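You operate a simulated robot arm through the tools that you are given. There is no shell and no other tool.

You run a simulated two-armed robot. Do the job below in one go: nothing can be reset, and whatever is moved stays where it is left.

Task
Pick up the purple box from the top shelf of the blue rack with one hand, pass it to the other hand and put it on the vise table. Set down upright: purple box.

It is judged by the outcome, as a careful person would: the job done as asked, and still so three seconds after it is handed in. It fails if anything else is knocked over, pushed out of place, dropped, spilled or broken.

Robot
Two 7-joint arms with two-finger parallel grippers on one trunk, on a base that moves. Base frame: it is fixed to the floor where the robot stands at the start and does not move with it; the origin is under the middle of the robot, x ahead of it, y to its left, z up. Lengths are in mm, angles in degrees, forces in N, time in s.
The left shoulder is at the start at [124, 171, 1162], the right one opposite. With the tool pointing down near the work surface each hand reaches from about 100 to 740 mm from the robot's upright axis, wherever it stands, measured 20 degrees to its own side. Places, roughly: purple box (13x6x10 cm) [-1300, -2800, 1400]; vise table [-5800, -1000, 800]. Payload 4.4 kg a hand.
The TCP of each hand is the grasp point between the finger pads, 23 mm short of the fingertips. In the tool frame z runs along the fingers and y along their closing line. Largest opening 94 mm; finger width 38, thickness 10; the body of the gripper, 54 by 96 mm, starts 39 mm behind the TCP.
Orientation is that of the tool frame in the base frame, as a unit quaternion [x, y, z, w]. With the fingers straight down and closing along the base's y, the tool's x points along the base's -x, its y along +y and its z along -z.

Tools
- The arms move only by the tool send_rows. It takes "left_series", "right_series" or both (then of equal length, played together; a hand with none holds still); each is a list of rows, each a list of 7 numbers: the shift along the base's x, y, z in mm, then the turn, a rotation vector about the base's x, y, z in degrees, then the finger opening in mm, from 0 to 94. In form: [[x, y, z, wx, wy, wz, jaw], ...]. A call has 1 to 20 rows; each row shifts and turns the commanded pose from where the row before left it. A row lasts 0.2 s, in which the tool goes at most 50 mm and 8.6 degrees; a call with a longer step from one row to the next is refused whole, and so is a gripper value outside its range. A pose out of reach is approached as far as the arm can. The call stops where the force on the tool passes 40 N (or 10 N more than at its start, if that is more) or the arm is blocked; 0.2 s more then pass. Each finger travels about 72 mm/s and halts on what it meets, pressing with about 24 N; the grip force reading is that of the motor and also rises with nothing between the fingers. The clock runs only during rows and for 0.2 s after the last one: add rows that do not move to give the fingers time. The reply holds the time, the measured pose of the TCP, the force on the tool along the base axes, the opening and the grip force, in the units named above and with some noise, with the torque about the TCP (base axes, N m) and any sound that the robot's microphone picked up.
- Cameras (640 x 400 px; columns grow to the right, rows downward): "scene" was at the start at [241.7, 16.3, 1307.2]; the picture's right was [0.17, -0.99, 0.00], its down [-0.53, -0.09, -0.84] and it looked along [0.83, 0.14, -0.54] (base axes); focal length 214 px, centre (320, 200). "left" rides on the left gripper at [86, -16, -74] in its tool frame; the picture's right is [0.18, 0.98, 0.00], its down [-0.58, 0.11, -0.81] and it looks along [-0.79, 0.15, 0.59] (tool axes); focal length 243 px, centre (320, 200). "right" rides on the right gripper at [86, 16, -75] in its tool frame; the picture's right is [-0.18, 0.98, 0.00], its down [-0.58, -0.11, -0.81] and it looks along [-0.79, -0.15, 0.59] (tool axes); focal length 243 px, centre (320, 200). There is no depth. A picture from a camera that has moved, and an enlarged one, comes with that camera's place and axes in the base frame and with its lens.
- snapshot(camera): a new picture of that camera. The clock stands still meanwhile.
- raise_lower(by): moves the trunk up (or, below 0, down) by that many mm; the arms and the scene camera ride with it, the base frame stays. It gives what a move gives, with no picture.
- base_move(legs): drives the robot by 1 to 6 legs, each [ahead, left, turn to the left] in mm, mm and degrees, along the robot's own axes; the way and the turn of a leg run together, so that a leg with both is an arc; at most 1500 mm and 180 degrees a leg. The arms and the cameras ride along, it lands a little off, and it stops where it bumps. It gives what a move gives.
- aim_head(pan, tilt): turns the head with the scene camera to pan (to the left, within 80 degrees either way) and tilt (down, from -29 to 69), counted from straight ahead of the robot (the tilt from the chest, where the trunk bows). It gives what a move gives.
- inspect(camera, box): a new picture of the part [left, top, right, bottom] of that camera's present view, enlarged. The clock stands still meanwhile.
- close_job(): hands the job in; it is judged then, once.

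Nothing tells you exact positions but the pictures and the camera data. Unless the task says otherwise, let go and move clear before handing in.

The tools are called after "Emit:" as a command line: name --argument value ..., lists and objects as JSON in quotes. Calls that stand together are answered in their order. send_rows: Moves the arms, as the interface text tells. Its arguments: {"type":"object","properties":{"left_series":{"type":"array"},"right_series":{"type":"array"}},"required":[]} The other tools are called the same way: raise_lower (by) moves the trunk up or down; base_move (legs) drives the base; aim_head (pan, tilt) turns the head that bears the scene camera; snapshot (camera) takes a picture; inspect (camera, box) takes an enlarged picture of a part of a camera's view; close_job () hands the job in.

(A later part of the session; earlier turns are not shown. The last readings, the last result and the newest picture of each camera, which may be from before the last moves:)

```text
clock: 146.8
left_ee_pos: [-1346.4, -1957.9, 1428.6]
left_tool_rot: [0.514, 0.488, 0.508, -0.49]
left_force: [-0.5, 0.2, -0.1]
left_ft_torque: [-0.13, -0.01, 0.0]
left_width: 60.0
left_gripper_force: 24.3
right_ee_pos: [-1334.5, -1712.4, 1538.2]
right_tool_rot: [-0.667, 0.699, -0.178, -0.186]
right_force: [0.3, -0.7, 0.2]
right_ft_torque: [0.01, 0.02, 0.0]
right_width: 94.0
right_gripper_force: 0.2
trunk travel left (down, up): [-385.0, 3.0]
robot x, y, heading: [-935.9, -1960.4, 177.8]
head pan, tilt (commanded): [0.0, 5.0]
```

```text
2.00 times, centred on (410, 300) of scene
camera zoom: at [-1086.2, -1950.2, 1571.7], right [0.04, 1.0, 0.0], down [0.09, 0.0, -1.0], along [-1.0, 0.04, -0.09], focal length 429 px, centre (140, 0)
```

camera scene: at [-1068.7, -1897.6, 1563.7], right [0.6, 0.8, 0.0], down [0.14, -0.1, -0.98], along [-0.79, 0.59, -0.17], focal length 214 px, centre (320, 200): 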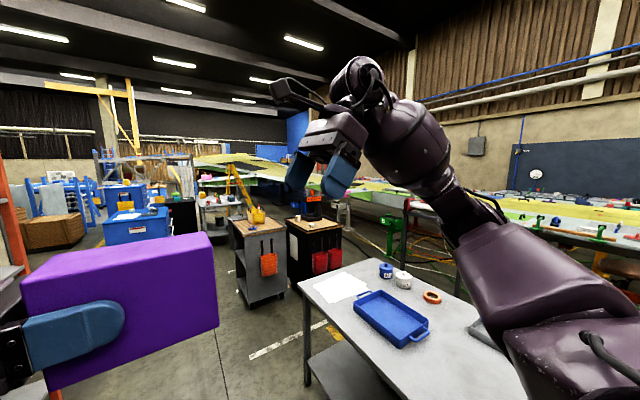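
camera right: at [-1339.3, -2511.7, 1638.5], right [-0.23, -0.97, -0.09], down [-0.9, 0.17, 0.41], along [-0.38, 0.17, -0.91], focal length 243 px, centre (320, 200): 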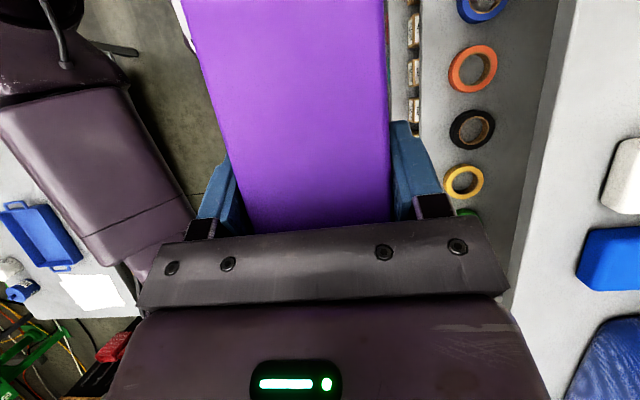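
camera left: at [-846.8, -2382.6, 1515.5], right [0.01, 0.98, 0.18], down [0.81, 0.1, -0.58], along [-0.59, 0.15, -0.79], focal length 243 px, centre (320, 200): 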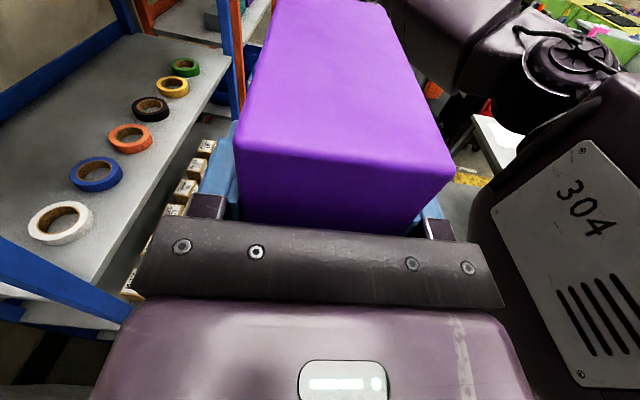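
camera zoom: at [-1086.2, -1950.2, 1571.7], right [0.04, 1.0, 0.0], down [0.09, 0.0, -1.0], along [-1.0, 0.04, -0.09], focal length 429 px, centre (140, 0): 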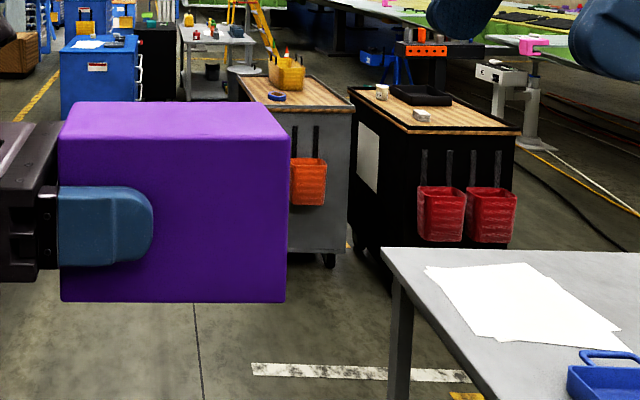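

The vise table is the small grey one with bottles and a vise, roughly at [-5350.. , -1000]; the lane at y about -1900 is clear past the orange rack and the carts. I drive ahead along it in two legs and look again.

Emit:
base_move --legs '[[1500, 0, 1.8], [1300, 0, 0]]'

Emit:
snapshot --camera "scene"

Emit:
aim_head --pan -30 --tilt 15

Emit:
snapshot --camera "scene"

```text
clock: 160.4
left_ee_pos: [-4144.4, -1954.8, 1428.6]
left_tool_rot: [0.502, 0.499, 0.498, -0.501]
left_force: [-0.3, -0.2, 0.5]
left_ft_torque: [-0.08, 0.0, -0.02]
left_width: 60.0
left_gripper_force: 23.8
right_ee_pos: [-4143.7, -1709.5, 1537.7]
right_tool_rot: [-0.682, 0.684, -0.181, -0.183]
right_force: [0.5, -0.2, 0.9]
right_ft_torque: [0.03, 0.01, 0.04]
right_width: 94.1
right_gripper_force: 0.0
trunk travel left (down, up): [-385.0, 3.0]
robot x, y, heading: [-3737.0, -1937.2, -179.7]
head pan, tilt (commanded): [0.0, 5.0]
```

```text
taken
camera scene: at [-3885.7, -1937.4, 1571.7], right [-0.01, 1.0, 0.0], down [0.09, 0.0, -1.0], along [-1.0, -0.01, -0.09], focal length 214 px, centre (320, 200)
```

scene: 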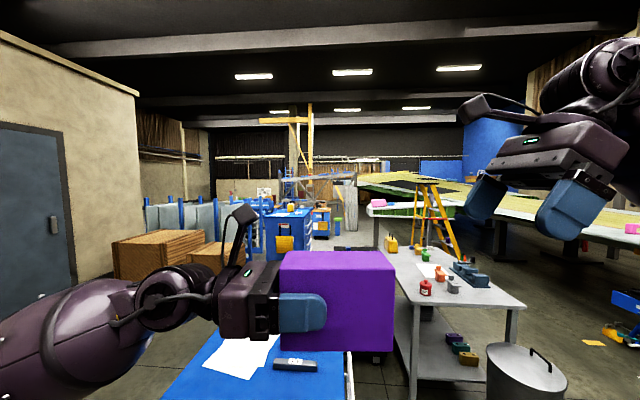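

```text
clock: 161.3
left_ee_pos: [-4144.7, -1955.7, 1429.3]
left_tool_rot: [0.502, 0.499, 0.497, -0.501]
left_force: [-0.6, -0.7, 0.6]
left_ft_torque: [-0.12, 0.0, -0.01]
left_width: 60.0
left_gripper_force: 23.9
right_ee_pos: [-4143.7, -1709.9, 1538.0]
right_tool_rot: [-0.682, 0.684, -0.183, -0.183]
right_force: [-0.2, -0.2, 0.5]
right_ft_torque: [0.0, 0.01, 0.0]
right_width: 93.8
right_gripper_force: 0.1
trunk travel left (down, up): [-385.0, 3.0]
robot x, y, heading: [-3734.2, -1937.5, -179.4]
head pan, tilt (commanded): [-30.0, 15.0]
```

```text
taken
camera scene: at [-3875.1, -1890.7, 1555.5], right [0.49, 0.87, 0.0], down [0.23, -0.13, -0.97], along [-0.84, 0.47, -0.26], focal length 214 px, centre (320, 200)
```

scene: 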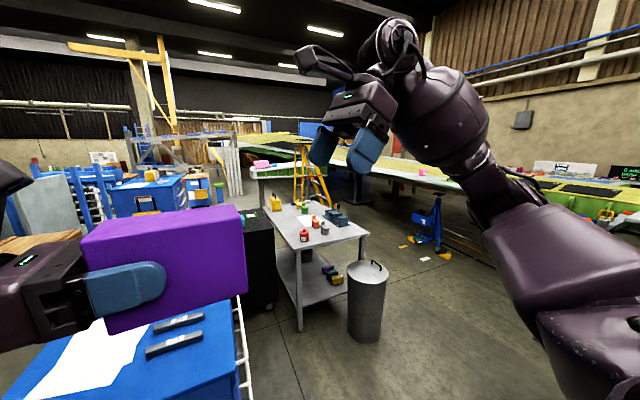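

Careful: a blue cabinet stands right ahead, so I go no further this way. The vise table is ahead to the right, with a trash can before its near end; I zoom in on it to find free space and a way to stand.

Emit:
inspect --camera "scene" --box '[230, 170, 430, 350]'

Emit:
inspect --camera "scene" --box '[260, 185, 380, 260]'

```text
2.22 times, centred on (330, 260) of scene
camera zoom: at [-3875.1, -1890.7, 1555.5], right [0.49, 0.87, 0.0], down [0.23, -0.13, -0.97], along [-0.84, 0.47, -0.26], focal length 477 px, centre (298, 67)
```

zoom: 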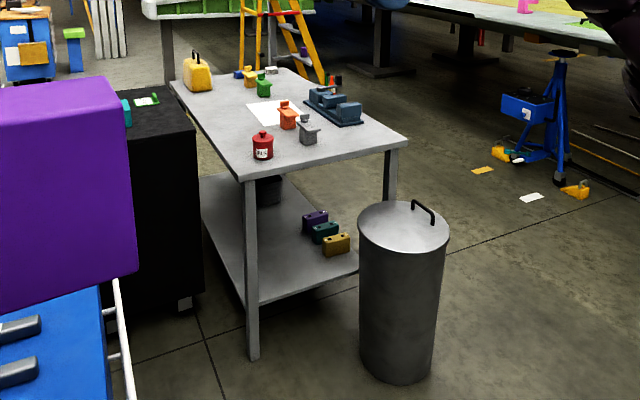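

```text
5.33 times, centred on (320, 222) of scene
camera zoom: at [-3875.1, -1890.7, 1555.5], right [0.49, 0.87, 0.0], down [0.23, -0.13, -0.97], along [-0.84, 0.47, -0.26], focal length 1144 px, centre (320, 80)
```

zoom: 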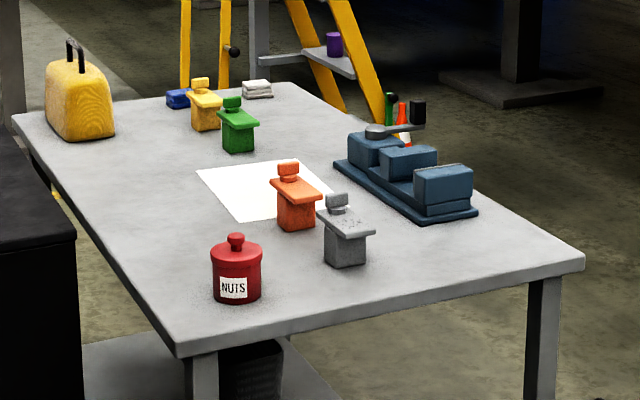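

The table top is clear at its near end, right part (between the grey clamp and the big blue vise), and along its left edge. A trash can stands by the near end, so I check my right side and rear for the carts before manoeuvring.

Emit:
aim_head --pan -80 --tilt 20

Emit:
snapshot --camera "scene"

Emit:
aim_head --pan -50 --tilt 35

Emit:
snapshot --camera "scene"

Emit:
aim_head --pan 0 --tilt 40

Emit:
snapshot --camera "scene"

```text
clock: 162.5
left_ee_pos: [-4144.4, -1955.5, 1428.3]
left_tool_rot: [0.502, 0.499, 0.498, -0.501]
left_force: [0.4, 0.6, 0.3]
left_ft_torque: [-0.14, 0.01, -0.03]
left_width: 59.6
left_gripper_force: 23.7
right_ee_pos: [-4143.4, -1709.8, 1538.5]
right_tool_rot: [-0.682, 0.684, -0.182, -0.183]
right_force: [-0.7, -0.1, 0.2]
right_ft_torque: [0.03, 0.02, -0.03]
right_width: 93.9
right_gripper_force: 0.1
trunk travel left (down, up): [-385.0, 3.0]
robot x, y, heading: [-3735.4, -1936.6, -179.3]
head pan, tilt (commanded): [-80.0, 20.0]
```

```text
taken
camera scene: at [-3810.8, -1845.1, 1547.4], right [0.98, 0.18, 0.0], down [0.06, -0.34, -0.94], along [-0.17, 0.92, -0.34], focal length 214 px, centre (320, 200)
```

scene: 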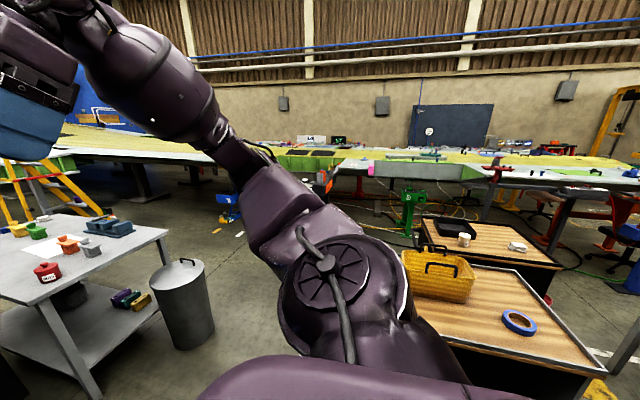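

```text
clock: 163.5
left_ee_pos: [-4144.3, -1955.5, 1429.1]
left_tool_rot: [0.502, 0.499, 0.498, -0.501]
left_force: [-0.7, -0.2, -0.9]
left_ft_torque: [-0.11, -0.02, -0.02]
left_width: 59.8
left_gripper_force: 24.3
right_ee_pos: [-4144.1, -1708.4, 1537.5]
right_tool_rot: [-0.683, 0.683, -0.182, -0.182]
right_force: [-0.1, 0.2, -0.5]
right_ft_torque: [-0.03, -0.03, -0.01]
right_width: 94.2
right_gripper_force: 0.0
trunk travel left (down, up): [-385.0, 3.0]
robot x, y, heading: [-3738.6, -1939.5, -179.5]
head pan, tilt (commanded): [-50.0, 35.0]
```

```text
taken
camera scene: at [-3850.8, -1869.6, 1523.5], right [0.76, 0.65, 0.0], down [0.37, -0.44, -0.82], along [-0.53, 0.62, -0.57], focal length 214 px, centre (320, 200)
```

scene: 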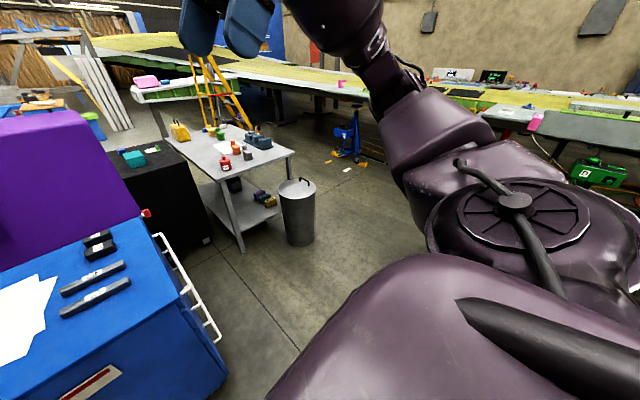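

```text
clock: 164.7
left_ee_pos: [-4144.7, -1955.3, 1428.8]
left_tool_rot: [0.503, 0.499, 0.497, -0.501]
left_force: [0.4, -0.3, -0.3]
left_ft_torque: [-0.13, -0.01, -0.02]
left_width: 59.7
left_gripper_force: 24.0
right_ee_pos: [-4144.4, -1708.8, 1537.3]
right_tool_rot: [-0.683, 0.684, -0.182, -0.182]
right_force: [0.5, -0.2, -0.2]
right_ft_torque: [-0.01, -0.02, 0.0]
right_width: 94.0
right_gripper_force: 0.0
trunk travel left (down, up): [-385.0, 3.0]
robot x, y, heading: [-3733.6, -1938.3, -179.3]
head pan, tilt (commanded): [0.0, 40.0]
```

```text
taken
camera scene: at [-3878.7, -1937.3, 1516.0], right [-0.01, 1.0, 0.0], down [0.64, 0.01, -0.77], along [-0.77, -0.01, -0.64], focal length 214 px, centre (320, 200)
```

scene: 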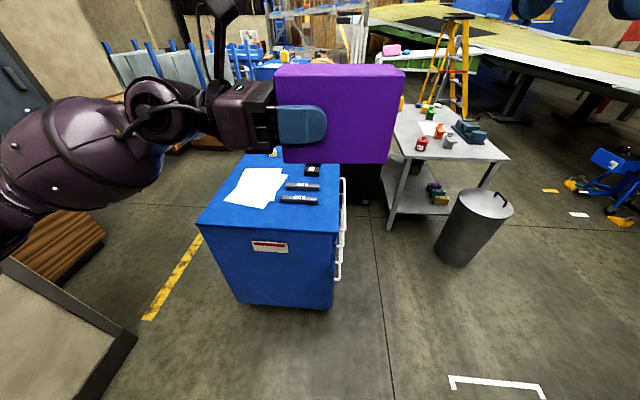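

Now I have the layout: the blue cabinet's front is at x about -4540, the can at [-4930, -845], the carts lie at x > -3600. I'll go 450 mm ahead, then sidestep right through the free lane, to come round to the table's right side near its free corner.

Emit:
base_move --legs '[[450, 0, -0.6], [0, -900, 0]]'

Emit:
aim_head --pan -30 --tilt 40

Emit:
snapshot --camera "scene"

Emit:
aim_head --pan 0 --tilt 35

Emit:
snapshot --camera "scene"

```text
clock: 167.3
left_ee_pos: [-4570.6, -1950.1, 1428.0]
left_tool_rot: [0.506, 0.496, 0.502, -0.496]
left_force: [0.0, 1.0, 0.4]
left_ft_torque: [-0.16, 0.0, 0.05]
left_width: 60.1
left_gripper_force: 23.9
right_ee_pos: [-4564.6, -1703.1, 1538.8]
right_tool_rot: [-0.676, 0.69, -0.181, -0.184]
right_force: [0.0, 0.3, 0.4]
right_ft_torque: [0.02, 0.01, -0.06]
right_width: 93.9
right_gripper_force: 0.2
trunk travel left (down, up): [-385.0, 3.0]
robot x, y, heading: [-4163.1, -1938.8, 179.8]
head pan, tilt (commanded): [0.0, 40.0]
stopped in leg 1: the robot was blocked; the commanded pose is now the measured one
```

```text
clock: 168.3
left_ee_pos: [-4571.7, -1950.0, 1429.0]
left_tool_rot: [0.506, 0.495, 0.503, -0.496]
left_force: [0.1, 0.8, 0.1]
left_ft_torque: [-0.15, 0.01, 0.01]
left_width: 60.0
left_gripper_force: 24.4
right_ee_pos: [-4566.9, -1704.2, 1537.1]
right_tool_rot: [-0.677, 0.69, -0.181, -0.184]
right_force: [-0.1, -0.1, 0.6]
right_ft_torque: [0.0, 0.06, -0.01]
right_width: 94.0
right_gripper_force: 0.1
trunk travel left (down, up): [-385.0, 3.0]
robot x, y, heading: [-4164.8, -1938.3, 179.5]
head pan, tilt (commanded): [-30.0, 40.0]
```

```text
taken
camera scene: at [-4293.1, -1894.1, 1516.0], right [0.51, 0.86, 0.0], down [0.55, -0.33, -0.77], along [-0.66, 0.39, -0.64], focal length 214 px, centre (320, 200)
```

scene: 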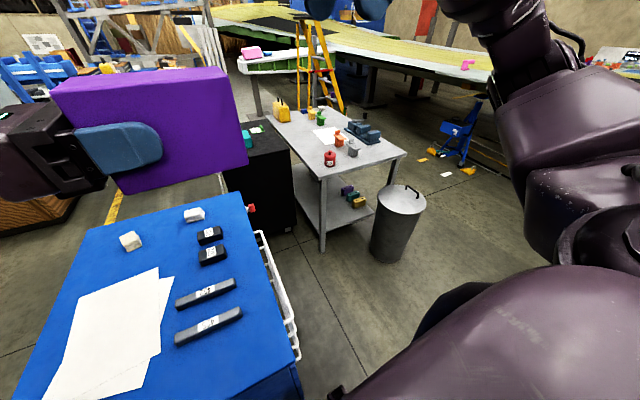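

```text
clock: 169.2
left_ee_pos: [-4572.0, -1950.3, 1428.6]
left_tool_rot: [0.506, 0.496, 0.502, -0.496]
left_force: [-0.4, 0.0, 0.1]
left_ft_torque: [-0.11, -0.02, 0.01]
left_width: 59.9
left_gripper_force: 24.4
right_ee_pos: [-4565.9, -1704.0, 1538.2]
right_tool_rot: [-0.677, 0.69, -0.181, -0.183]
right_force: [0.2, 1.2, 1.1]
right_ft_torque: [0.01, 0.0, -0.02]
right_width: 94.2
right_gripper_force: 0.1
trunk travel left (down, up): [-385.0, 3.0]
robot x, y, heading: [-4164.8, -1941.4, 179.6]
head pan, tilt (commanded): [0.0, 35.0]
```

```text
taken
camera scene: at [-4308.3, -1936.3, 1523.5], right [0.01, 1.0, 0.0], down [0.57, -0.01, -0.82], along [-0.82, 0.01, -0.57], focal length 214 px, centre (320, 200)
```

scene: 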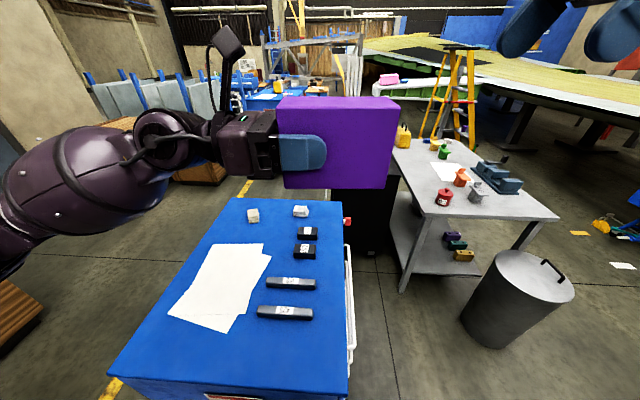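

The base bumped lightly on the blue cabinet's front (my front reaches about 290 mm ahead, more than I thought); nothing on it moved or fell. I back off 60 mm and then sidestep right along the lane.

Emit:
base_move --legs '[[-60, 0, 0.4], [0, -900, 0]]'

Emit:
aim_head --pan -45 --tilt 35

Emit:
snapshot --camera "scene"

Emit:
aim_head --pan 5 --tilt 30

Emit:
snapshot --camera "scene"

```text
clock: 178.1
left_ee_pos: [-4511.3, -1050.6, 1427.8]
left_tool_rot: [0.505, 0.497, 0.501, -0.497]
left_force: [0.5, 0.1, 0.2]
left_ft_torque: [-0.12, 0.0, -0.01]
left_width: 60.0
left_gripper_force: 24.0
right_ee_pos: [-4507.0, -802.5, 1536.6]
right_tool_rot: [-0.679, 0.687, -0.183, -0.182]
right_force: [-0.4, 0.6, 0.7]
right_ft_torque: [-0.02, 0.01, -0.02]
right_width: 93.7
right_gripper_force: 0.1
trunk travel left (down, up): [-385.0, 3.0]
robot x, y, heading: [-4102.4, -1034.9, 179.9]
head pan, tilt (commanded): [0.0, 35.0]
```

```text
clock: 179.2
left_ee_pos: [-4511.3, -1048.5, 1428.3]
left_tool_rot: [0.504, 0.497, 0.501, -0.497]
left_force: [0.7, -0.1, -0.1]
left_ft_torque: [-0.13, 0.0, -0.02]
left_width: 60.0
left_gripper_force: 24.3
right_ee_pos: [-4507.0, -803.1, 1538.5]
right_tool_rot: [-0.679, 0.687, -0.183, -0.183]
right_force: [0.6, -0.7, 0.0]
right_ft_torque: [0.02, -0.01, -0.02]
right_width: 94.2
right_gripper_force: 0.0
trunk travel left (down, up): [-385.0, 3.0]
robot x, y, heading: [-4104.4, -1035.9, 180.1]
head pan, tilt (commanded): [-45.0, 35.0]
```

```text
taken
camera scene: at [-4221.3, -971.4, 1523.5], right [0.71, 0.71, 0.0], down [0.41, -0.41, -0.82], along [-0.58, 0.58, -0.57], focal length 214 px, centre (320, 200)
```

scene: 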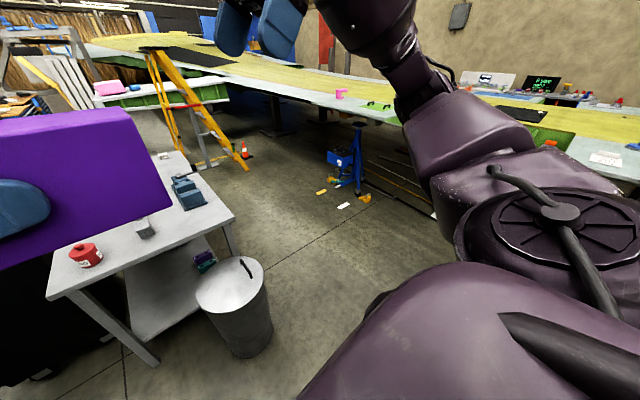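

```text
clock: 180.4
left_ee_pos: [-4510.6, -1050.3, 1428.6]
left_tool_rot: [0.504, 0.498, 0.5, -0.498]
left_force: [-0.2, 0.1, 1.0]
left_ft_torque: [-0.11, 0.0, 0.01]
left_width: 59.9
left_gripper_force: 24.4
right_ee_pos: [-4507.0, -803.5, 1537.6]
right_tool_rot: [-0.679, 0.687, -0.182, -0.182]
right_force: [0.8, 0.4, -0.2]
right_ft_torque: [0.0, -0.02, -0.03]
right_width: 94.1
right_gripper_force: 0.0
trunk travel left (down, up): [-385.0, 3.0]
robot x, y, heading: [-4100.9, -1035.4, 179.8]
head pan, tilt (commanded): [5.0, 30.0]
```

```text
taken
camera scene: at [-4249.2, -1041.4, 1531.3], right [-0.08, 1.0, 0.0], down [0.5, 0.04, -0.87], along [-0.86, -0.07, -0.5], focal length 214 px, centre (320, 200)
```

scene: 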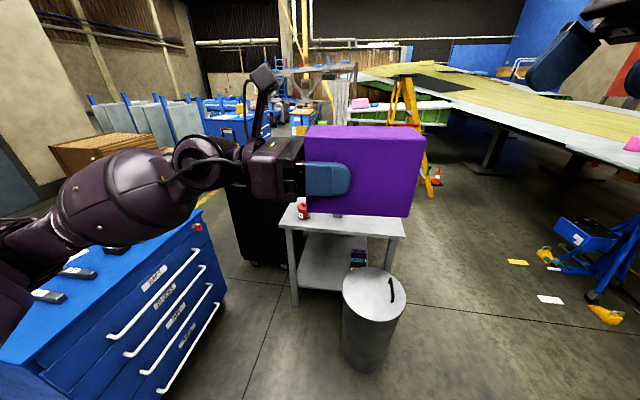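

The lane is clear and the area to the right of the table is open floor. I continue sidestepping right to about y -150, then drive ahead beside the table.

Emit:
base_move --legs '[[0, -885, 0], [800, 0, 0]]'

Emit:
aim_head --pan 45 --tilt 35

Emit:
snapshot --camera "scene"

Emit:
aim_head --pan 0 --tilt 30

Emit:
snapshot --camera "scene"

```text
clock: 192.3
left_ee_pos: [-5294.0, -150.5, 1427.9]
left_tool_rot: [0.507, 0.495, 0.503, -0.495]
left_force: [-0.3, 0.1, -0.4]
left_ft_torque: [-0.1, -0.04, -0.03]
left_width: 59.7
left_gripper_force: 23.9
right_ee_pos: [-5287.6, 94.9, 1536.6]
right_tool_rot: [-0.676, 0.69, -0.182, -0.183]
right_force: [0.2, -0.3, 0.2]
right_ft_torque: [-0.01, 0.02, 0.0]
right_width: 93.8
right_gripper_force: 0.1
trunk travel left (down, up): [-385.0, 3.0]
robot x, y, heading: [-4887.2, -141.7, 179.4]
head pan, tilt (commanded): [5.0, 30.0]
```

```text
clock: 193.4
left_ee_pos: [-5292.9, -150.9, 1428.0]
left_tool_rot: [0.507, 0.495, 0.504, -0.495]
left_force: [0.2, -0.1, 0.3]
left_ft_torque: [-0.13, -0.03, 0.03]
left_width: 59.7
left_gripper_force: 23.7
right_ee_pos: [-5288.2, 95.8, 1537.5]
right_tool_rot: [-0.676, 0.69, -0.181, -0.184]
right_force: [0.2, 0.4, -0.2]
right_ft_torque: [-0.01, 0.01, -0.02]
right_width: 93.9
right_gripper_force: 0.0
trunk travel left (down, up): [-385.0, 3.0]
robot x, y, heading: [-4878.6, -141.6, 179.5]
head pan, tilt (commanded): [45.0, 35.0]
```

```text
taken
camera scene: at [-5004.8, -200.5, 1523.5], right [-0.7, 0.72, 0.0], down [0.41, 0.4, -0.82], along [-0.59, -0.57, -0.57], focal length 214 px, centre (320, 200)
```

scene: 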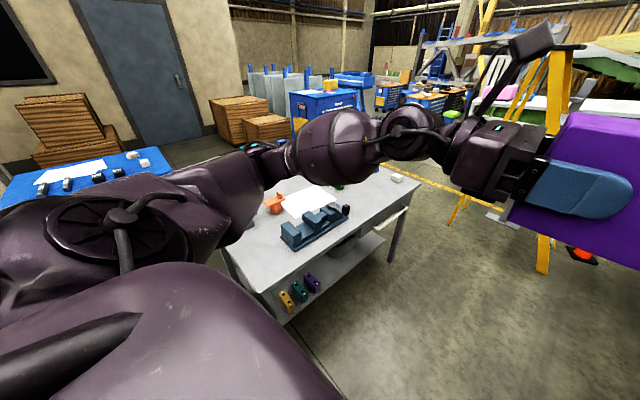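

```text
clock: 194.5
left_ee_pos: [-5293.8, -150.6, 1428.4]
left_tool_rot: [0.507, 0.495, 0.502, -0.495]
left_force: [-0.1, 0.2, 0.0]
left_ft_torque: [-0.12, 0.0, -0.02]
left_width: 59.9
left_gripper_force: 24.2
right_ee_pos: [-5287.5, 94.3, 1537.3]
right_tool_rot: [-0.675, 0.691, -0.182, -0.183]
right_force: [-0.5, 1.5, 0.6]
right_ft_torque: [-0.01, 0.02, 0.01]
right_width: 93.9
right_gripper_force: 0.1
trunk travel left (down, up): [-385.0, 3.0]
robot x, y, heading: [-4882.8, -144.9, 179.5]
head pan, tilt (commanded): [0.0, 30.0]
```

```text
taken
camera scene: at [-5032.1, -138.1, 1531.3], right [0.01, 1.0, 0.0], down [0.5, -0.01, -0.87], along [-0.87, 0.01, -0.5], focal length 214 px, centre (320, 200)
```

scene: 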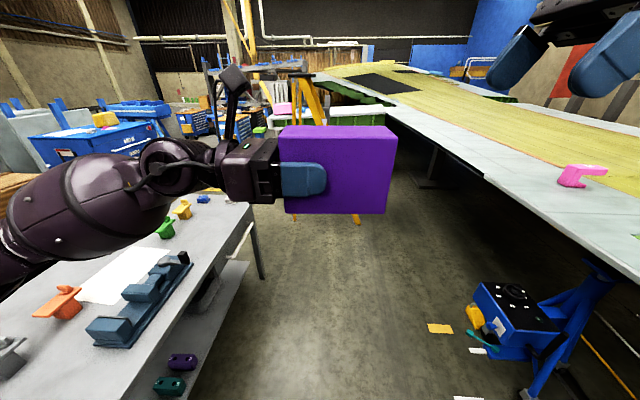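

The table's right side is beside me with the big blue vise along its edge; floor is free. I drive 365 mm further and turn left to face the table's near-right corner.

Emit:
base_move --legs '[[365, 0, 0], [0, 0, 90.5]]'

Emit:
aim_head --pan 0 --tilt 45

Emit:
snapshot --camera "scene"

Emit:
aim_head --pan -25 --tilt 40

Emit:
snapshot --camera "scene"

```text
clock: 200.8
left_ee_pos: [-5233.0, -545.5, 1427.6]
left_tool_rot: [0.0, 0.709, -0.003, -0.706]
left_force: [0.5, -0.1, 0.5]
left_ft_torque: [0.01, -0.12, 0.02]
left_width: 59.9
left_gripper_force: 23.7
right_ee_pos: [-5478.9, -545.1, 1538.6]
right_tool_rot: [0.966, 0.001, 0.258, -0.002]
right_force: [-0.8, 0.6, -0.3]
right_ft_torque: [0.0, 0.01, 0.01]
right_width: 94.1
right_gripper_force: 0.0
trunk travel left (down, up): [-385.0, 3.0]
robot x, y, heading: [-5251.8, -131.9, -89.4]
head pan, tilt (commanded): [0.0, 30.0]
```

```text
clock: 201.5
left_ee_pos: [-5232.9, -546.6, 1428.7]
left_tool_rot: [-0.001, 0.708, -0.003, -0.706]
left_force: [1.0, -0.7, -0.2]
left_ft_torque: [0.02, -0.12, 0.0]
left_width: 59.8
left_gripper_force: 23.8
right_ee_pos: [-5481.0, -544.7, 1537.6]
right_tool_rot: [0.966, 0.0, 0.258, -0.001]
right_force: [0.0, -0.2, 0.3]
right_ft_torque: [0.0, -0.01, 0.02]
right_width: 94.1
right_gripper_force: 0.0
trunk travel left (down, up): [-385.0, 3.0]
robot x, y, heading: [-5255.9, -137.3, -89.5]
head pan, tilt (commanded): [0.0, 45.0]
```

```text
taken
camera scene: at [-5250.5, -275.0, 1508.7], right [-1.0, -0.01, 0.0], down [-0.01, 0.71, -0.71], along [0.01, -0.71, -0.71], focal length 214 px, centre (320, 200)
```

scene: 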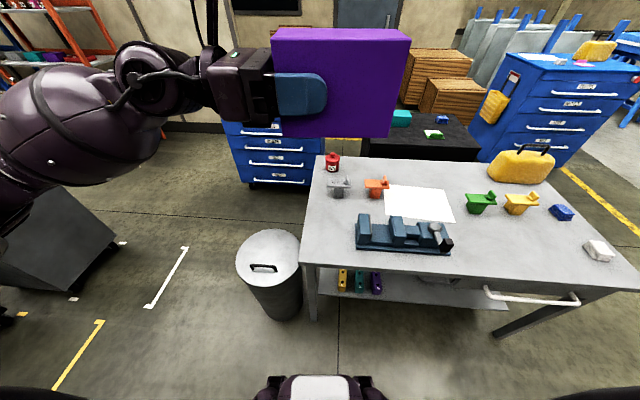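

```text
clock: 202.4
left_ee_pos: [-5234.1, -546.8, 1428.3]
left_tool_rot: [-0.001, 0.709, -0.003, -0.706]
left_force: [0.1, -1.2, -1.2]
left_ft_torque: [0.01, -0.15, -0.02]
left_width: 59.8
left_gripper_force: 23.9
right_ee_pos: [-5480.9, -544.5, 1538.2]
right_tool_rot: [0.966, 0.0, 0.258, -0.001]
right_force: [-0.3, 0.3, 0.5]
right_ft_torque: [0.02, -0.02, -0.03]
right_width: 93.8
right_gripper_force: 0.1
trunk travel left (down, up): [-385.0, 3.0]
robot x, y, heading: [-5251.6, -135.9, -89.3]
head pan, tilt (commanded): [-25.0, 40.0]
```

```text
taken
camera scene: at [-5286.3, -271.2, 1515.9], right [-0.91, 0.41, 0.0], down [0.26, 0.59, -0.77], along [-0.31, -0.7, -0.64], focal length 214 px, centre (320, 200)
```

scene: 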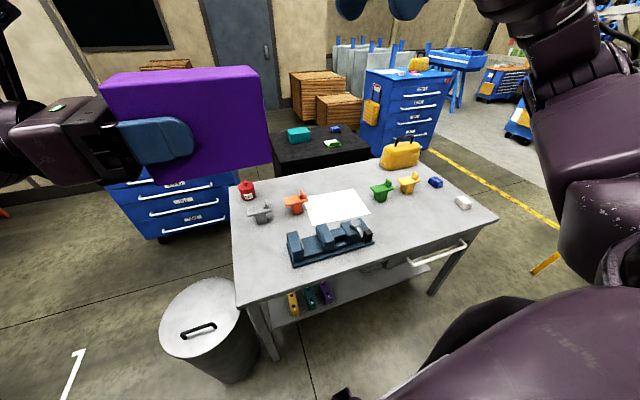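

I face the table now. The free spot lies between the table's near end (x about -5180) and the blue vise (x -5385), front edge y about -661; I'll stand the box at about [-5275, -800]. I shift a little right and lower the trunk to working height.

Emit:
base_move --legs '[[0, -170, -0.5]]'

Emit:
raise_lower --by -210

Emit:
aim_head --pan 15 --tilt 40

Emit:
snapshot --camera "scene"

```text
clock: 204.6
left_ee_pos: [-5412.0, -547.0, 1428.4]
left_tool_rot: [0.003, 0.708, 0.0, -0.706]
left_force: [-0.4, -0.5, -0.1]
left_ft_torque: [-0.04, -0.16, 0.0]
left_width: 59.9
left_gripper_force: 25.1
right_ee_pos: [-5658.3, -543.0, 1537.5]
right_tool_rot: [0.966, -0.005, 0.258, 0.0]
right_force: [0.1, 0.4, 0.9]
right_ft_torque: [-0.02, 0.01, 0.01]
right_width: 93.9
right_gripper_force: 0.1
trunk travel left (down, up): [-385.0, 3.0]
robot x, y, heading: [-5429.9, -141.6, -90.0]
head pan, tilt (commanded): [-25.0, 40.0]
```

```text
clock: 206.8
left_ee_pos: [-5410.9, -556.4, 1207.3]
left_tool_rot: [-0.006, 0.708, 0.014, -0.706]
left_force: [0.3, 0.9, 0.1]
left_ft_torque: [-0.05, -0.16, 0.05]
left_width: 60.1
left_gripper_force: 24.4
right_ee_pos: [-5658.5, -542.3, 1328.2]
right_tool_rot: [0.966, -0.005, 0.259, 0.002]
right_force: [-0.4, 0.8, 0.1]
right_ft_torque: [-0.03, 0.05, 0.02]
right_width: 94.1
right_gripper_force: 0.1
trunk travel left (down, up): [-175.0, 213.0]
robot x, y, heading: [-5429.9, -137.9, -90.1]
head pan, tilt (commanded): [-25.0, 40.0]
```

```text
clock: 207.9
left_ee_pos: [-5411.9, -557.9, 1208.5]
left_tool_rot: [-0.008, 0.708, 0.013, -0.706]
left_force: [0.2, -0.1, 0.5]
left_ft_torque: [-0.04, -0.12, 0.0]
left_width: 60.1
left_gripper_force: 23.9
right_ee_pos: [-5658.1, -543.7, 1327.4]
right_tool_rot: [0.966, -0.005, 0.258, 0.0]
right_force: [0.2, -0.6, -0.5]
right_ft_torque: [-0.02, -0.01, -0.01]
right_width: 94.2
right_gripper_force: 0.0
trunk travel left (down, up): [-175.0, 213.0]
robot x, y, heading: [-5427.7, -137.7, -89.7]
head pan, tilt (commanded): [15.0, 40.0]
```

```text
taken
camera scene: at [-5404.0, -372.0, 1296.1], right [-0.97, -0.26, 0.0], down [-0.17, 0.62, -0.77], along [0.2, -0.74, -0.64], focal length 214 px, centre (320, 200)
```

scene: 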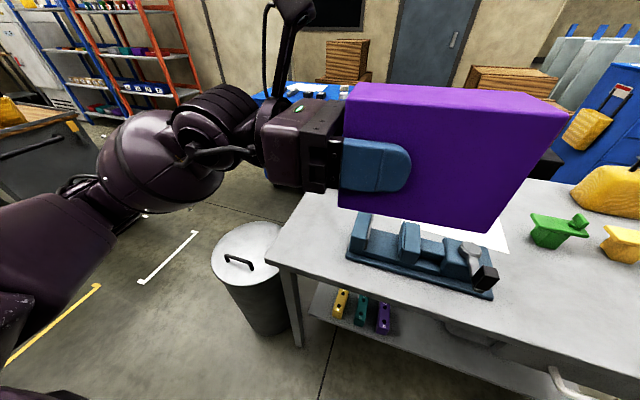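

The trunk is at working height. Next I swing the left hand to point straight ahead (box's long side away from me) and shift it towards the target line, staying well above the table.

Emit:
send_rows --left_series '[[5, -3, 0, 0, 0, 3, 0], [9, -5, 0, 0, 0, 6, 0], [9, -5, 0, 0, 0, 6, 0], [9, -5, 0, 0, 0, 6, 0], [9, -5, 0, 0, 0, 6, 0], [9, -5, 0, 0, 0, 6, 0], [9, -5, 0, 0, 0, 6, 0], [9, -5, 0, 0, 0, 6, 0], [9, -5, 0, 0, 0, 6, 0], [9, -5, 0, 0, 0, 6, 0], [9, -5, 0, 0, 0, 6, 0], [9, -5, 0, 0, 0, 6, 0], [9, -5, 0, 0, 0, 6, 0], [9, -5, 0, 0, 0, 6, 0], [9, -5, 0, 0, 0, 6, 0], [5, -3, 0, 0, 0, 3, 0], [0, 0, 0, 0, 0, 0, 0]]'

Emit:
snapshot --camera "scene"

Emit:
snapshot --camera "left"

```text
clock: 211.5
left_ee_pos: [-5411.8, -556.6, 1207.2]
left_tool_rot: [-0.008, 0.708, 0.013, -0.706]
left_force: [-0.6, -0.4, -0.1]
left_ft_torque: [0.02, -0.14, -0.04]
left_width: 59.8
left_gripper_force: 23.8
left hand out of reach, approached as far as the arm can: row 1, 2, 3, 4, 5, 6, 7, 8, 9, 10, 11, 12, 13, 14, 15, 16
right_ee_pos: [-5659.2, -543.7, 1328.0]
right_tool_rot: [0.966, -0.005, 0.259, 0.0]
right_force: [-0.3, 1.4, 1.1]
right_ft_torque: [-0.03, 0.02, -0.01]
right_width: 94.0
right_gripper_force: 0.0
trunk travel left (down, up): [-175.0, 213.0]
robot x, y, heading: [-5427.8, -140.2, -90.1]
head pan, tilt (commanded): [15.0, 40.0]
```

```text
taken
camera scene: at [-5404.0, -372.0, 1296.1], right [-0.97, -0.26, 0.0], down [-0.17, 0.62, -0.77], along [0.2, -0.74, -0.64], focal length 214 px, centre (320, 200)
```

scene: 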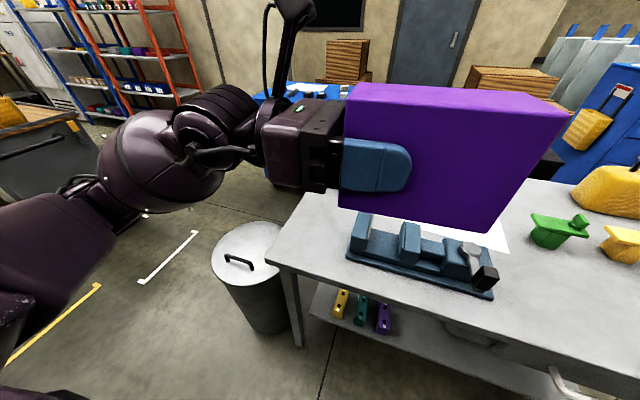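

```text
taken
camera left: at [-5336.1, -577.1, 1293.6], right [0.01, 0.98, 0.21], down [0.81, 0.12, -0.57], along [-0.59, 0.18, -0.79], focal length 243 px, centre (320, 200)
```

left: 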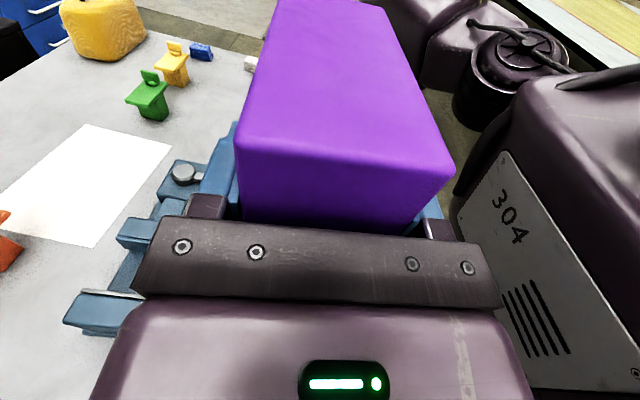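

With the trunk lower, the shoulder sits further forward and the left arm is too folded to turn there. I first move the hand straight away from my body, without turning.

Emit:
send_rows --left_series '[[0, -12, 0, 0, 0, 0, 0], [0, -12, 0, 0, 0, 0, 0], [0, -12, 0, 0, 0, 0, 0], [0, -12, 0, 0, 0, 0, 0], [0, 0, 0, 0, 0, 0, 0]]'

```text
clock: 212.7
left_ee_pos: [-5411.8, -604.6, 1206.2]
left_tool_rot: [-0.008, 0.708, 0.013, -0.706]
left_force: [0.1, 0.9, -0.5]
left_ft_torque: [0.0, -0.12, 0.03]
left_width: 60.0
left_gripper_force: 24.3
right_ee_pos: [-5658.5, -543.8, 1327.5]
right_tool_rot: [0.966, -0.006, 0.258, 0.001]
right_force: [0.0, 0.3, 0.1]
right_ft_torque: [-0.01, 0.02, 0.02]
right_width: 94.1
right_gripper_force: 0.1
trunk travel left (down, up): [-175.0, 213.0]
robot x, y, heading: [-5428.3, -138.2, -89.9]
head pan, tilt (commanded): [15.0, 40.0]
```

That works. I extend further ahead and then try the turn in small steps together with a shift to the left.

Emit:
send_rows --left_series '[[3, -12, 0, 0, 0, 0, 0], [5, -12, 0, 0, 0, 0, 0], [5, -12, 0, 0, 0, 0, 0], [8, -10, 0, 0, 0, 3, 0], [10, -5, 0, 0, 0, 5, 0], [10, 0, 0, 0, 0, 6, 0], [10, 0, 0, 0, 0, 6, 0], [10, 0, 0, 0, 0, 6, 0], [10, 0, 0, 0, 0, 6, 0], [0, 0, 0, 0, 0, 0, 0]]'

Emit:
snapshot --camera "scene"

```text
clock: 214.9
left_ee_pos: [-5339.6, -655.8, 1207.8]
left_tool_rot: [0.204, -0.678, 0.183, 0.682]
left_force: [-0.1, -0.2, 0.1]
left_ft_torque: [0.05, -0.07, -0.01]
left_width: 60.0
left_gripper_force: 24.2
right_ee_pos: [-5658.5, -544.7, 1327.6]
right_tool_rot: [0.966, -0.005, 0.258, -0.001]
right_force: [-0.3, -0.2, -0.2]
right_ft_torque: [-0.03, -0.03, 0.01]
right_width: 93.9
right_gripper_force: 0.0
trunk travel left (down, up): [-175.0, 213.0]
robot x, y, heading: [-5430.2, -140.2, -90.0]
head pan, tilt (commanded): [15.0, 40.0]
```

```text
taken
camera scene: at [-5403.9, -372.0, 1296.1], right [-0.97, -0.26, 0.0], down [-0.17, 0.62, -0.77], along [0.2, -0.74, -0.64], focal length 214 px, centre (320, 200)
```

scene: 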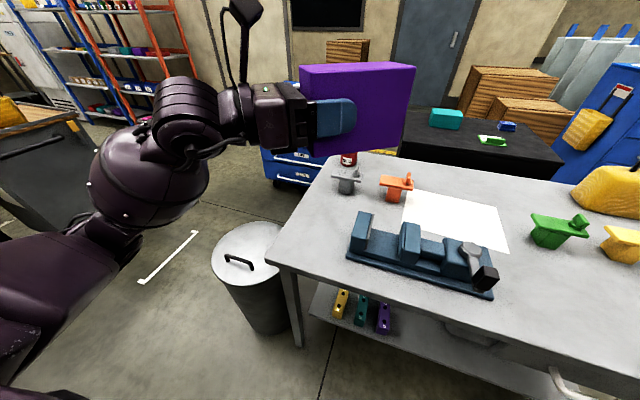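

The turn works out here. I continue until the hand points straight ahead, shifting to x about -5277.

Emit:
send_rows --left_series '[[6, 0, 0, 0, 0, 5.5, 0], [6, 0, 0, 0, 0, 5.5, 0], [6, 0, 0, 0, 0, 5.5, 0], [6, 0, 0, 0, 0, 5.5, 0], [6, 0, 0, 0, 0, 5.5, 0], [6, 0, 0, 0, 0, 5.5, 0], [6, 0, 0, 0, 0, 5.5, 0], [6, 0, 0, 0, 0, 5.5, 0], [6, 0, 0, 0, 0, 5.5, 0], [6, 0, 0, 0, 0, 5.5, 0], [0, 0, 0, 0, 0, 0, 0]]'

Emit:
snapshot --camera "scene"

Emit:
snapshot --camera "left"

```text
clock: 216.5
left_ee_pos: [-5243.3, -712.4, 1115.4]
left_tool_rot: [-0.365, 0.626, -0.466, -0.507]
left_force: [-0.6, 0.9, -0.5]
left_ft_torque: [0.12, -0.04, 0.03]
left_width: 60.0
left_gripper_force: 23.9
left hand out of reach, approached as far as the arm can: row 2, 3, 4, 5, 6, 7, 8
right_ee_pos: [-5658.1, -543.6, 1326.8]
right_tool_rot: [0.966, -0.004, 0.259, -0.001]
right_force: [-0.7, 0.1, 0.6]
right_ft_torque: [-0.01, -0.06, 0.01]
right_width: 93.8
right_gripper_force: 0.0
trunk travel left (down, up): [-175.0, 213.0]
robot x, y, heading: [-5426.2, -138.5, -89.9]
head pan, tilt (commanded): [15.0, 40.0]
stopped in row 8 (left hand): the arm was blocked; the commanded pose is now the measured one
```

```text
taken
camera scene: at [-5404.9, -372.0, 1296.1], right [-0.97, -0.26, 0.0], down [-0.17, 0.62, -0.77], along [0.2, -0.74, -0.64], focal length 214 px, centre (320, 200)
```

scene: 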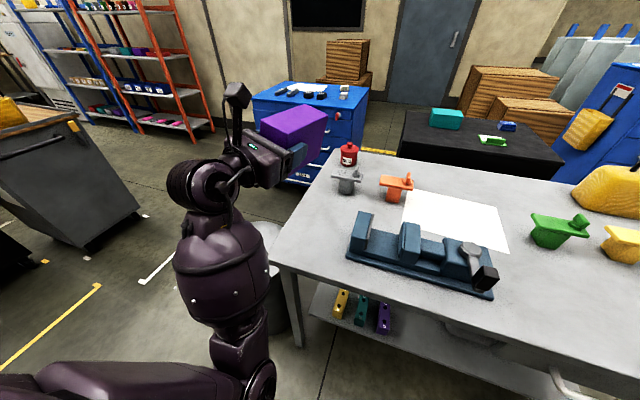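

```text
taken
camera left: at [-5222.9, -645.4, 1208.3], right [-0.96, 0.29, -0.03], down [0.26, 0.79, -0.55], along [-0.14, -0.53, -0.84], focal length 243 px, centre (320, 200)
```

left: 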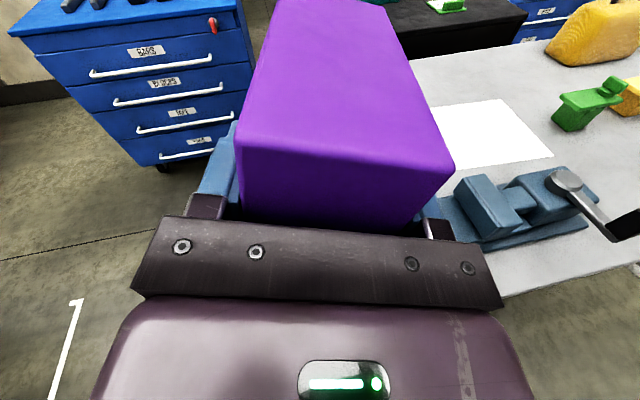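

The arm ran out of range on the last part and the hand tilted by about 12°, though the box is still firmly held. I return towards the previous good pose; a diagonal hand direction will serve as well for setting down near that corner.

Emit:
send_rows --left_series '[[-6, 3, 8, 0.5, 1, -3, 0], [-12, 7, 12, 0.8, 1.6, -5, 0], [-12, 7, 12, 0.8, 1.6, -5, 0], [-12, 7, 12, 0.8, 1.6, -5, 0], [-12, 7, 12, 0.8, 1.6, -5, 0], [-12, 7, 12, 0.8, 1.6, -5, 0], [-12, 7, 12, 0.8, 1.6, -5, 0], [-12, 7, 12, 0.8, 1.6, -5, 0], [-7, 4, 2, 0.4, 0.8, -2.5, 0], [0, 0, 0, 0, 0, 0, 0]]'

Emit:
snapshot --camera "scene"

```text
clock: 218.7
left_ee_pos: [-5333.4, -662.6, 1212.9]
left_tool_rot: [0.206, -0.677, 0.181, 0.683]
left_force: [0.3, 0.4, -0.1]
left_ft_torque: [0.03, -0.14, -0.01]
left_width: 60.1
left_gripper_force: 24.4
left hand out of reach, approached as far as the arm can: row 1, 3
right_ee_pos: [-5657.9, -544.2, 1327.4]
right_tool_rot: [0.966, -0.004, 0.258, -0.001]
right_force: [0.5, -0.4, 0.2]
right_ft_torque: [0.0, -0.01, 0.03]
right_width: 93.8
right_gripper_force: 0.1
trunk travel left (down, up): [-175.0, 213.0]
robot x, y, heading: [-5428.3, -138.1, -89.8]
head pan, tilt (commanded): [15.0, 40.0]
```

```text
taken
camera scene: at [-5403.8, -372.0, 1296.1], right [-0.97, -0.26, 0.0], down [-0.17, 0.62, -0.77], along [0.2, -0.74, -0.64], focal length 214 px, centre (320, 200)
```

scene: 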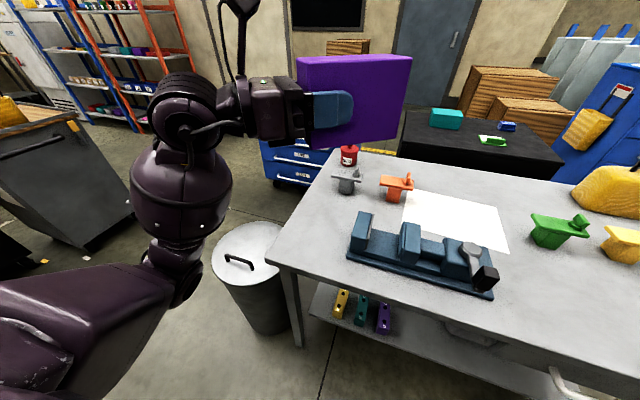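

The box is level again at the earlier pose, with the hand pointing diagonally ahead-right. Before shifting the base closer, I look down to see how far my lowered body reaches towards the table edge.

Emit:
aim_head --pan 0 --tilt 65

Emit:
snapshot --camera "scene"

Emit:
snapshot --camera "left"

Emit:
snapshot --camera "right"

```text
clock: 219.6
left_ee_pos: [-5334.5, -662.4, 1213.1]
left_tool_rot: [0.206, -0.677, 0.183, 0.683]
left_force: [-0.6, 1.3, 0.7]
left_ft_torque: [0.06, -0.06, 0.0]
left_width: 59.8
left_gripper_force: 24.1
right_ee_pos: [-5658.4, -543.6, 1326.4]
right_tool_rot: [0.966, -0.004, 0.258, 0.0]
right_force: [-1.1, 0.8, -0.6]
right_ft_torque: [-0.02, 0.02, 0.04]
right_width: 94.0
right_gripper_force: 0.1
trunk travel left (down, up): [-175.0, 213.0]
robot x, y, heading: [-5425.2, -137.2, -90.2]
head pan, tilt (commanded): [0.0, 65.0]
```

```text
taken
camera scene: at [-5425.9, -350.7, 1263.9], right [-1.0, 0.0, 0.0], down [0.0, 0.91, -0.42], along [0.0, -0.42, -0.91], focal length 214 px, centre (320, 200)
```

scene: 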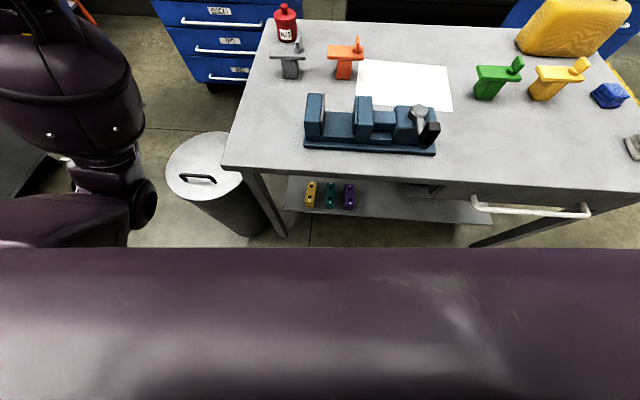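

```text
taken
camera left: at [-5258.7, -640.8, 1299.0], right [-0.52, 0.83, 0.22], down [0.62, 0.54, -0.58], along [-0.59, -0.16, -0.79], focal length 243 px, centre (320, 200)
```

left: 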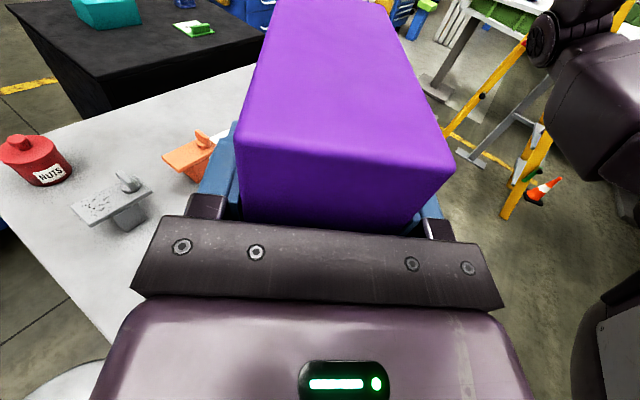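

```text
taken
camera right: at [-5620.0, -559.9, 1434.9], right [-0.17, -0.98, -0.09], down [-0.91, 0.12, 0.41], along [-0.39, 0.15, -0.91], focal length 243 px, centre (320, 200)
```

right: 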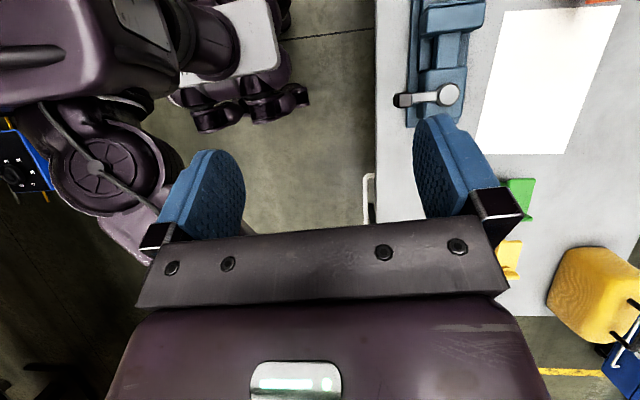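

My base front reaches about 245–290 mm ahead, so there is room. I move the base 100 mm ahead and 90 mm left so the hand comes over the free corner without stretching the arm.

Emit:
base_move --legs '[[100, 88, 0.2]]'

Emit:
aim_head --pan 20 --tilt 45

Emit:
snapshot --camera "scene"

```text
clock: 221.1
left_ee_pos: [-5243.2, -763.6, 1213.1]
left_tool_rot: [0.206, -0.677, 0.182, 0.683]
left_force: [-0.6, -1.5, -1.2]
left_ft_torque: [0.1, -0.12, -0.01]
left_width: 60.4
left_gripper_force: 24.0
right_ee_pos: [-5568.3, -644.1, 1327.6]
right_tool_rot: [0.966, -0.003, 0.258, -0.001]
right_force: [-0.1, -0.9, 0.2]
right_ft_torque: [0.03, 0.02, 0.01]
right_width: 93.9
right_gripper_force: 0.1
trunk travel left (down, up): [-175.0, 213.0]
robot x, y, heading: [-5340.1, -236.9, -90.0]
head pan, tilt (commanded): [0.0, 65.0]
```

```text
clock: 221.9
left_ee_pos: [-5244.7, -763.5, 1212.3]
left_tool_rot: [0.207, -0.677, 0.182, 0.683]
left_force: [0.3, 0.4, 0.1]
left_ft_torque: [0.05, -0.09, -0.01]
left_width: 59.6
left_gripper_force: 24.1
right_ee_pos: [-5568.6, -644.8, 1327.4]
right_tool_rot: [0.966, -0.004, 0.258, -0.001]
right_force: [0.8, -0.7, -1.3]
right_ft_torque: [0.02, 0.01, 0.04]
right_width: 94.2
right_gripper_force: 0.1
trunk travel left (down, up): [-175.0, 213.0]
robot x, y, heading: [-5340.3, -239.0, -89.6]
head pan, tilt (commanded): [20.0, 45.0]
```

```text
taken
camera scene: at [-5309.5, -466.7, 1288.8], right [-0.94, -0.34, 0.0], down [-0.24, 0.66, -0.71], along [0.24, -0.66, -0.71], focal length 214 px, centre (320, 200)
```

scene: 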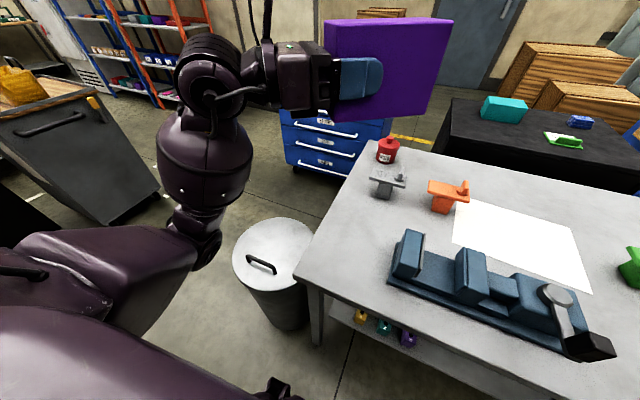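

The hand is over the right spot, but my elbow is low and would come near the trash can when I lower. I'll stand a bit further back and right, so the hand can reach out and point straight ahead with the elbow behind it.

Emit:
base_move --legs '[[-130, -100, -0.3]]'

Emit:
send_rows --left_series '[[3, -6, 0, -0.9, -0.5, 0, 0], [6, -12, 0, -0.9, -0.5, 0, 0], [6, -12, 0, 0, 0, 0, 0], [6, -12, 0, 0, 0, 0, 0], [6, -12, 0, 0, 0, 0, 0], [6, -12, 0, 0, 0, 0, 0], [6, -12, 0, 0, 0, 0, 0], [6, -12, 0, 0, 0, 0, 0], [6, -12, 0, 0, 0, 0, 0], [6, -12, 0, 0, 0, 0, 0], [3, -6, 0, 0, 0, 0, 0], [0, 0, 0, 0, 0, 0, 0]]'

Emit:
send_rows --left_series '[[0, 0, 0, 0, 0, 4, 0], [0, 0, 0, 0, 0, 4, 0], [0, 0, 0, 0, 0, 4, 0], [0, 0, 0, 0, 0, 0, 0]]'

Emit:
snapshot --camera "scene"

```text
clock: 223.4
left_ee_pos: [-5348.5, -632.1, 1213.9]
left_tool_rot: [0.206, -0.677, 0.181, 0.683]
left_force: [-0.8, 0.5, 0.3]
left_ft_torque: [0.09, -0.12, 0.01]
left_width: 60.1
left_gripper_force: 24.2
right_ee_pos: [-5671.1, -513.0, 1326.9]
right_tool_rot: [0.966, -0.005, 0.258, 0.0]
right_force: [-0.1, 0.0, 0.8]
right_ft_torque: [-0.02, 0.01, -0.02]
right_width: 94.0
right_gripper_force: 0.1
trunk travel left (down, up): [-175.0, 213.0]
robot x, y, heading: [-5439.4, -107.4, -90.1]
head pan, tilt (commanded): [20.0, 45.0]
```

```text
clock: 226.0
left_ee_pos: [-5286.8, -753.3, 1213.4]
left_tool_rot: [-0.193, 0.681, -0.192, -0.68]
left_force: [0.7, 0.1, -0.4]
left_ft_torque: [0.06, -0.14, 0.01]
left_width: 59.7
left_gripper_force: 24.1
right_ee_pos: [-5671.3, -512.3, 1327.8]
right_tool_rot: [0.966, -0.006, 0.257, 0.0]
right_force: [-0.3, 0.4, -0.1]
right_ft_torque: [0.01, -0.01, -0.02]
right_width: 94.0
right_gripper_force: 0.1
trunk travel left (down, up): [-175.0, 213.0]
robot x, y, heading: [-5438.3, -105.2, -89.8]
head pan, tilt (commanded): [20.0, 45.0]
```

```text
clock: 227.0
left_ee_pos: [-5287.4, -754.2, 1212.0]
left_tool_rot: [0.264, -0.656, 0.264, 0.657]
left_force: [0.1, 0.1, -0.7]
left_ft_torque: [0.13, -0.08, 0.01]
left_width: 60.1
left_gripper_force: 23.8
right_ee_pos: [-5671.6, -514.6, 1327.0]
right_tool_rot: [0.966, -0.005, 0.258, 0.0]
right_force: [-0.2, 0.9, -0.3]
right_ft_torque: [-0.03, 0.02, 0.02]
right_width: 94.1
right_gripper_force: 0.0
trunk travel left (down, up): [-175.0, 213.0]
robot x, y, heading: [-5441.7, -105.8, -89.9]
head pan, tilt (commanded): [20.0, 45.0]
```

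```text
taken
camera scene: at [-5411.5, -336.1, 1288.8], right [-0.94, -0.34, 0.0], down [-0.24, 0.66, -0.71], along [0.24, -0.66, -0.71], focal length 214 px, centre (320, 200)
```

scene: 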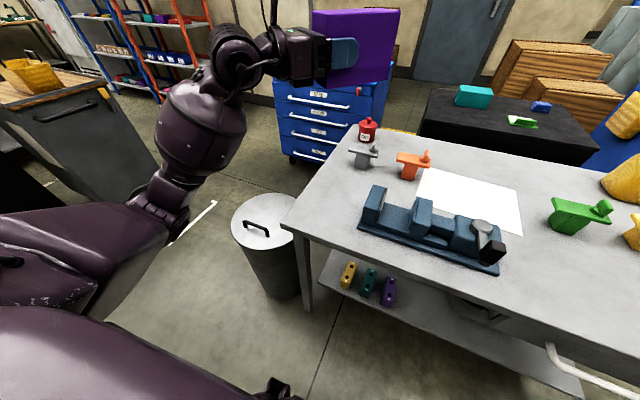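

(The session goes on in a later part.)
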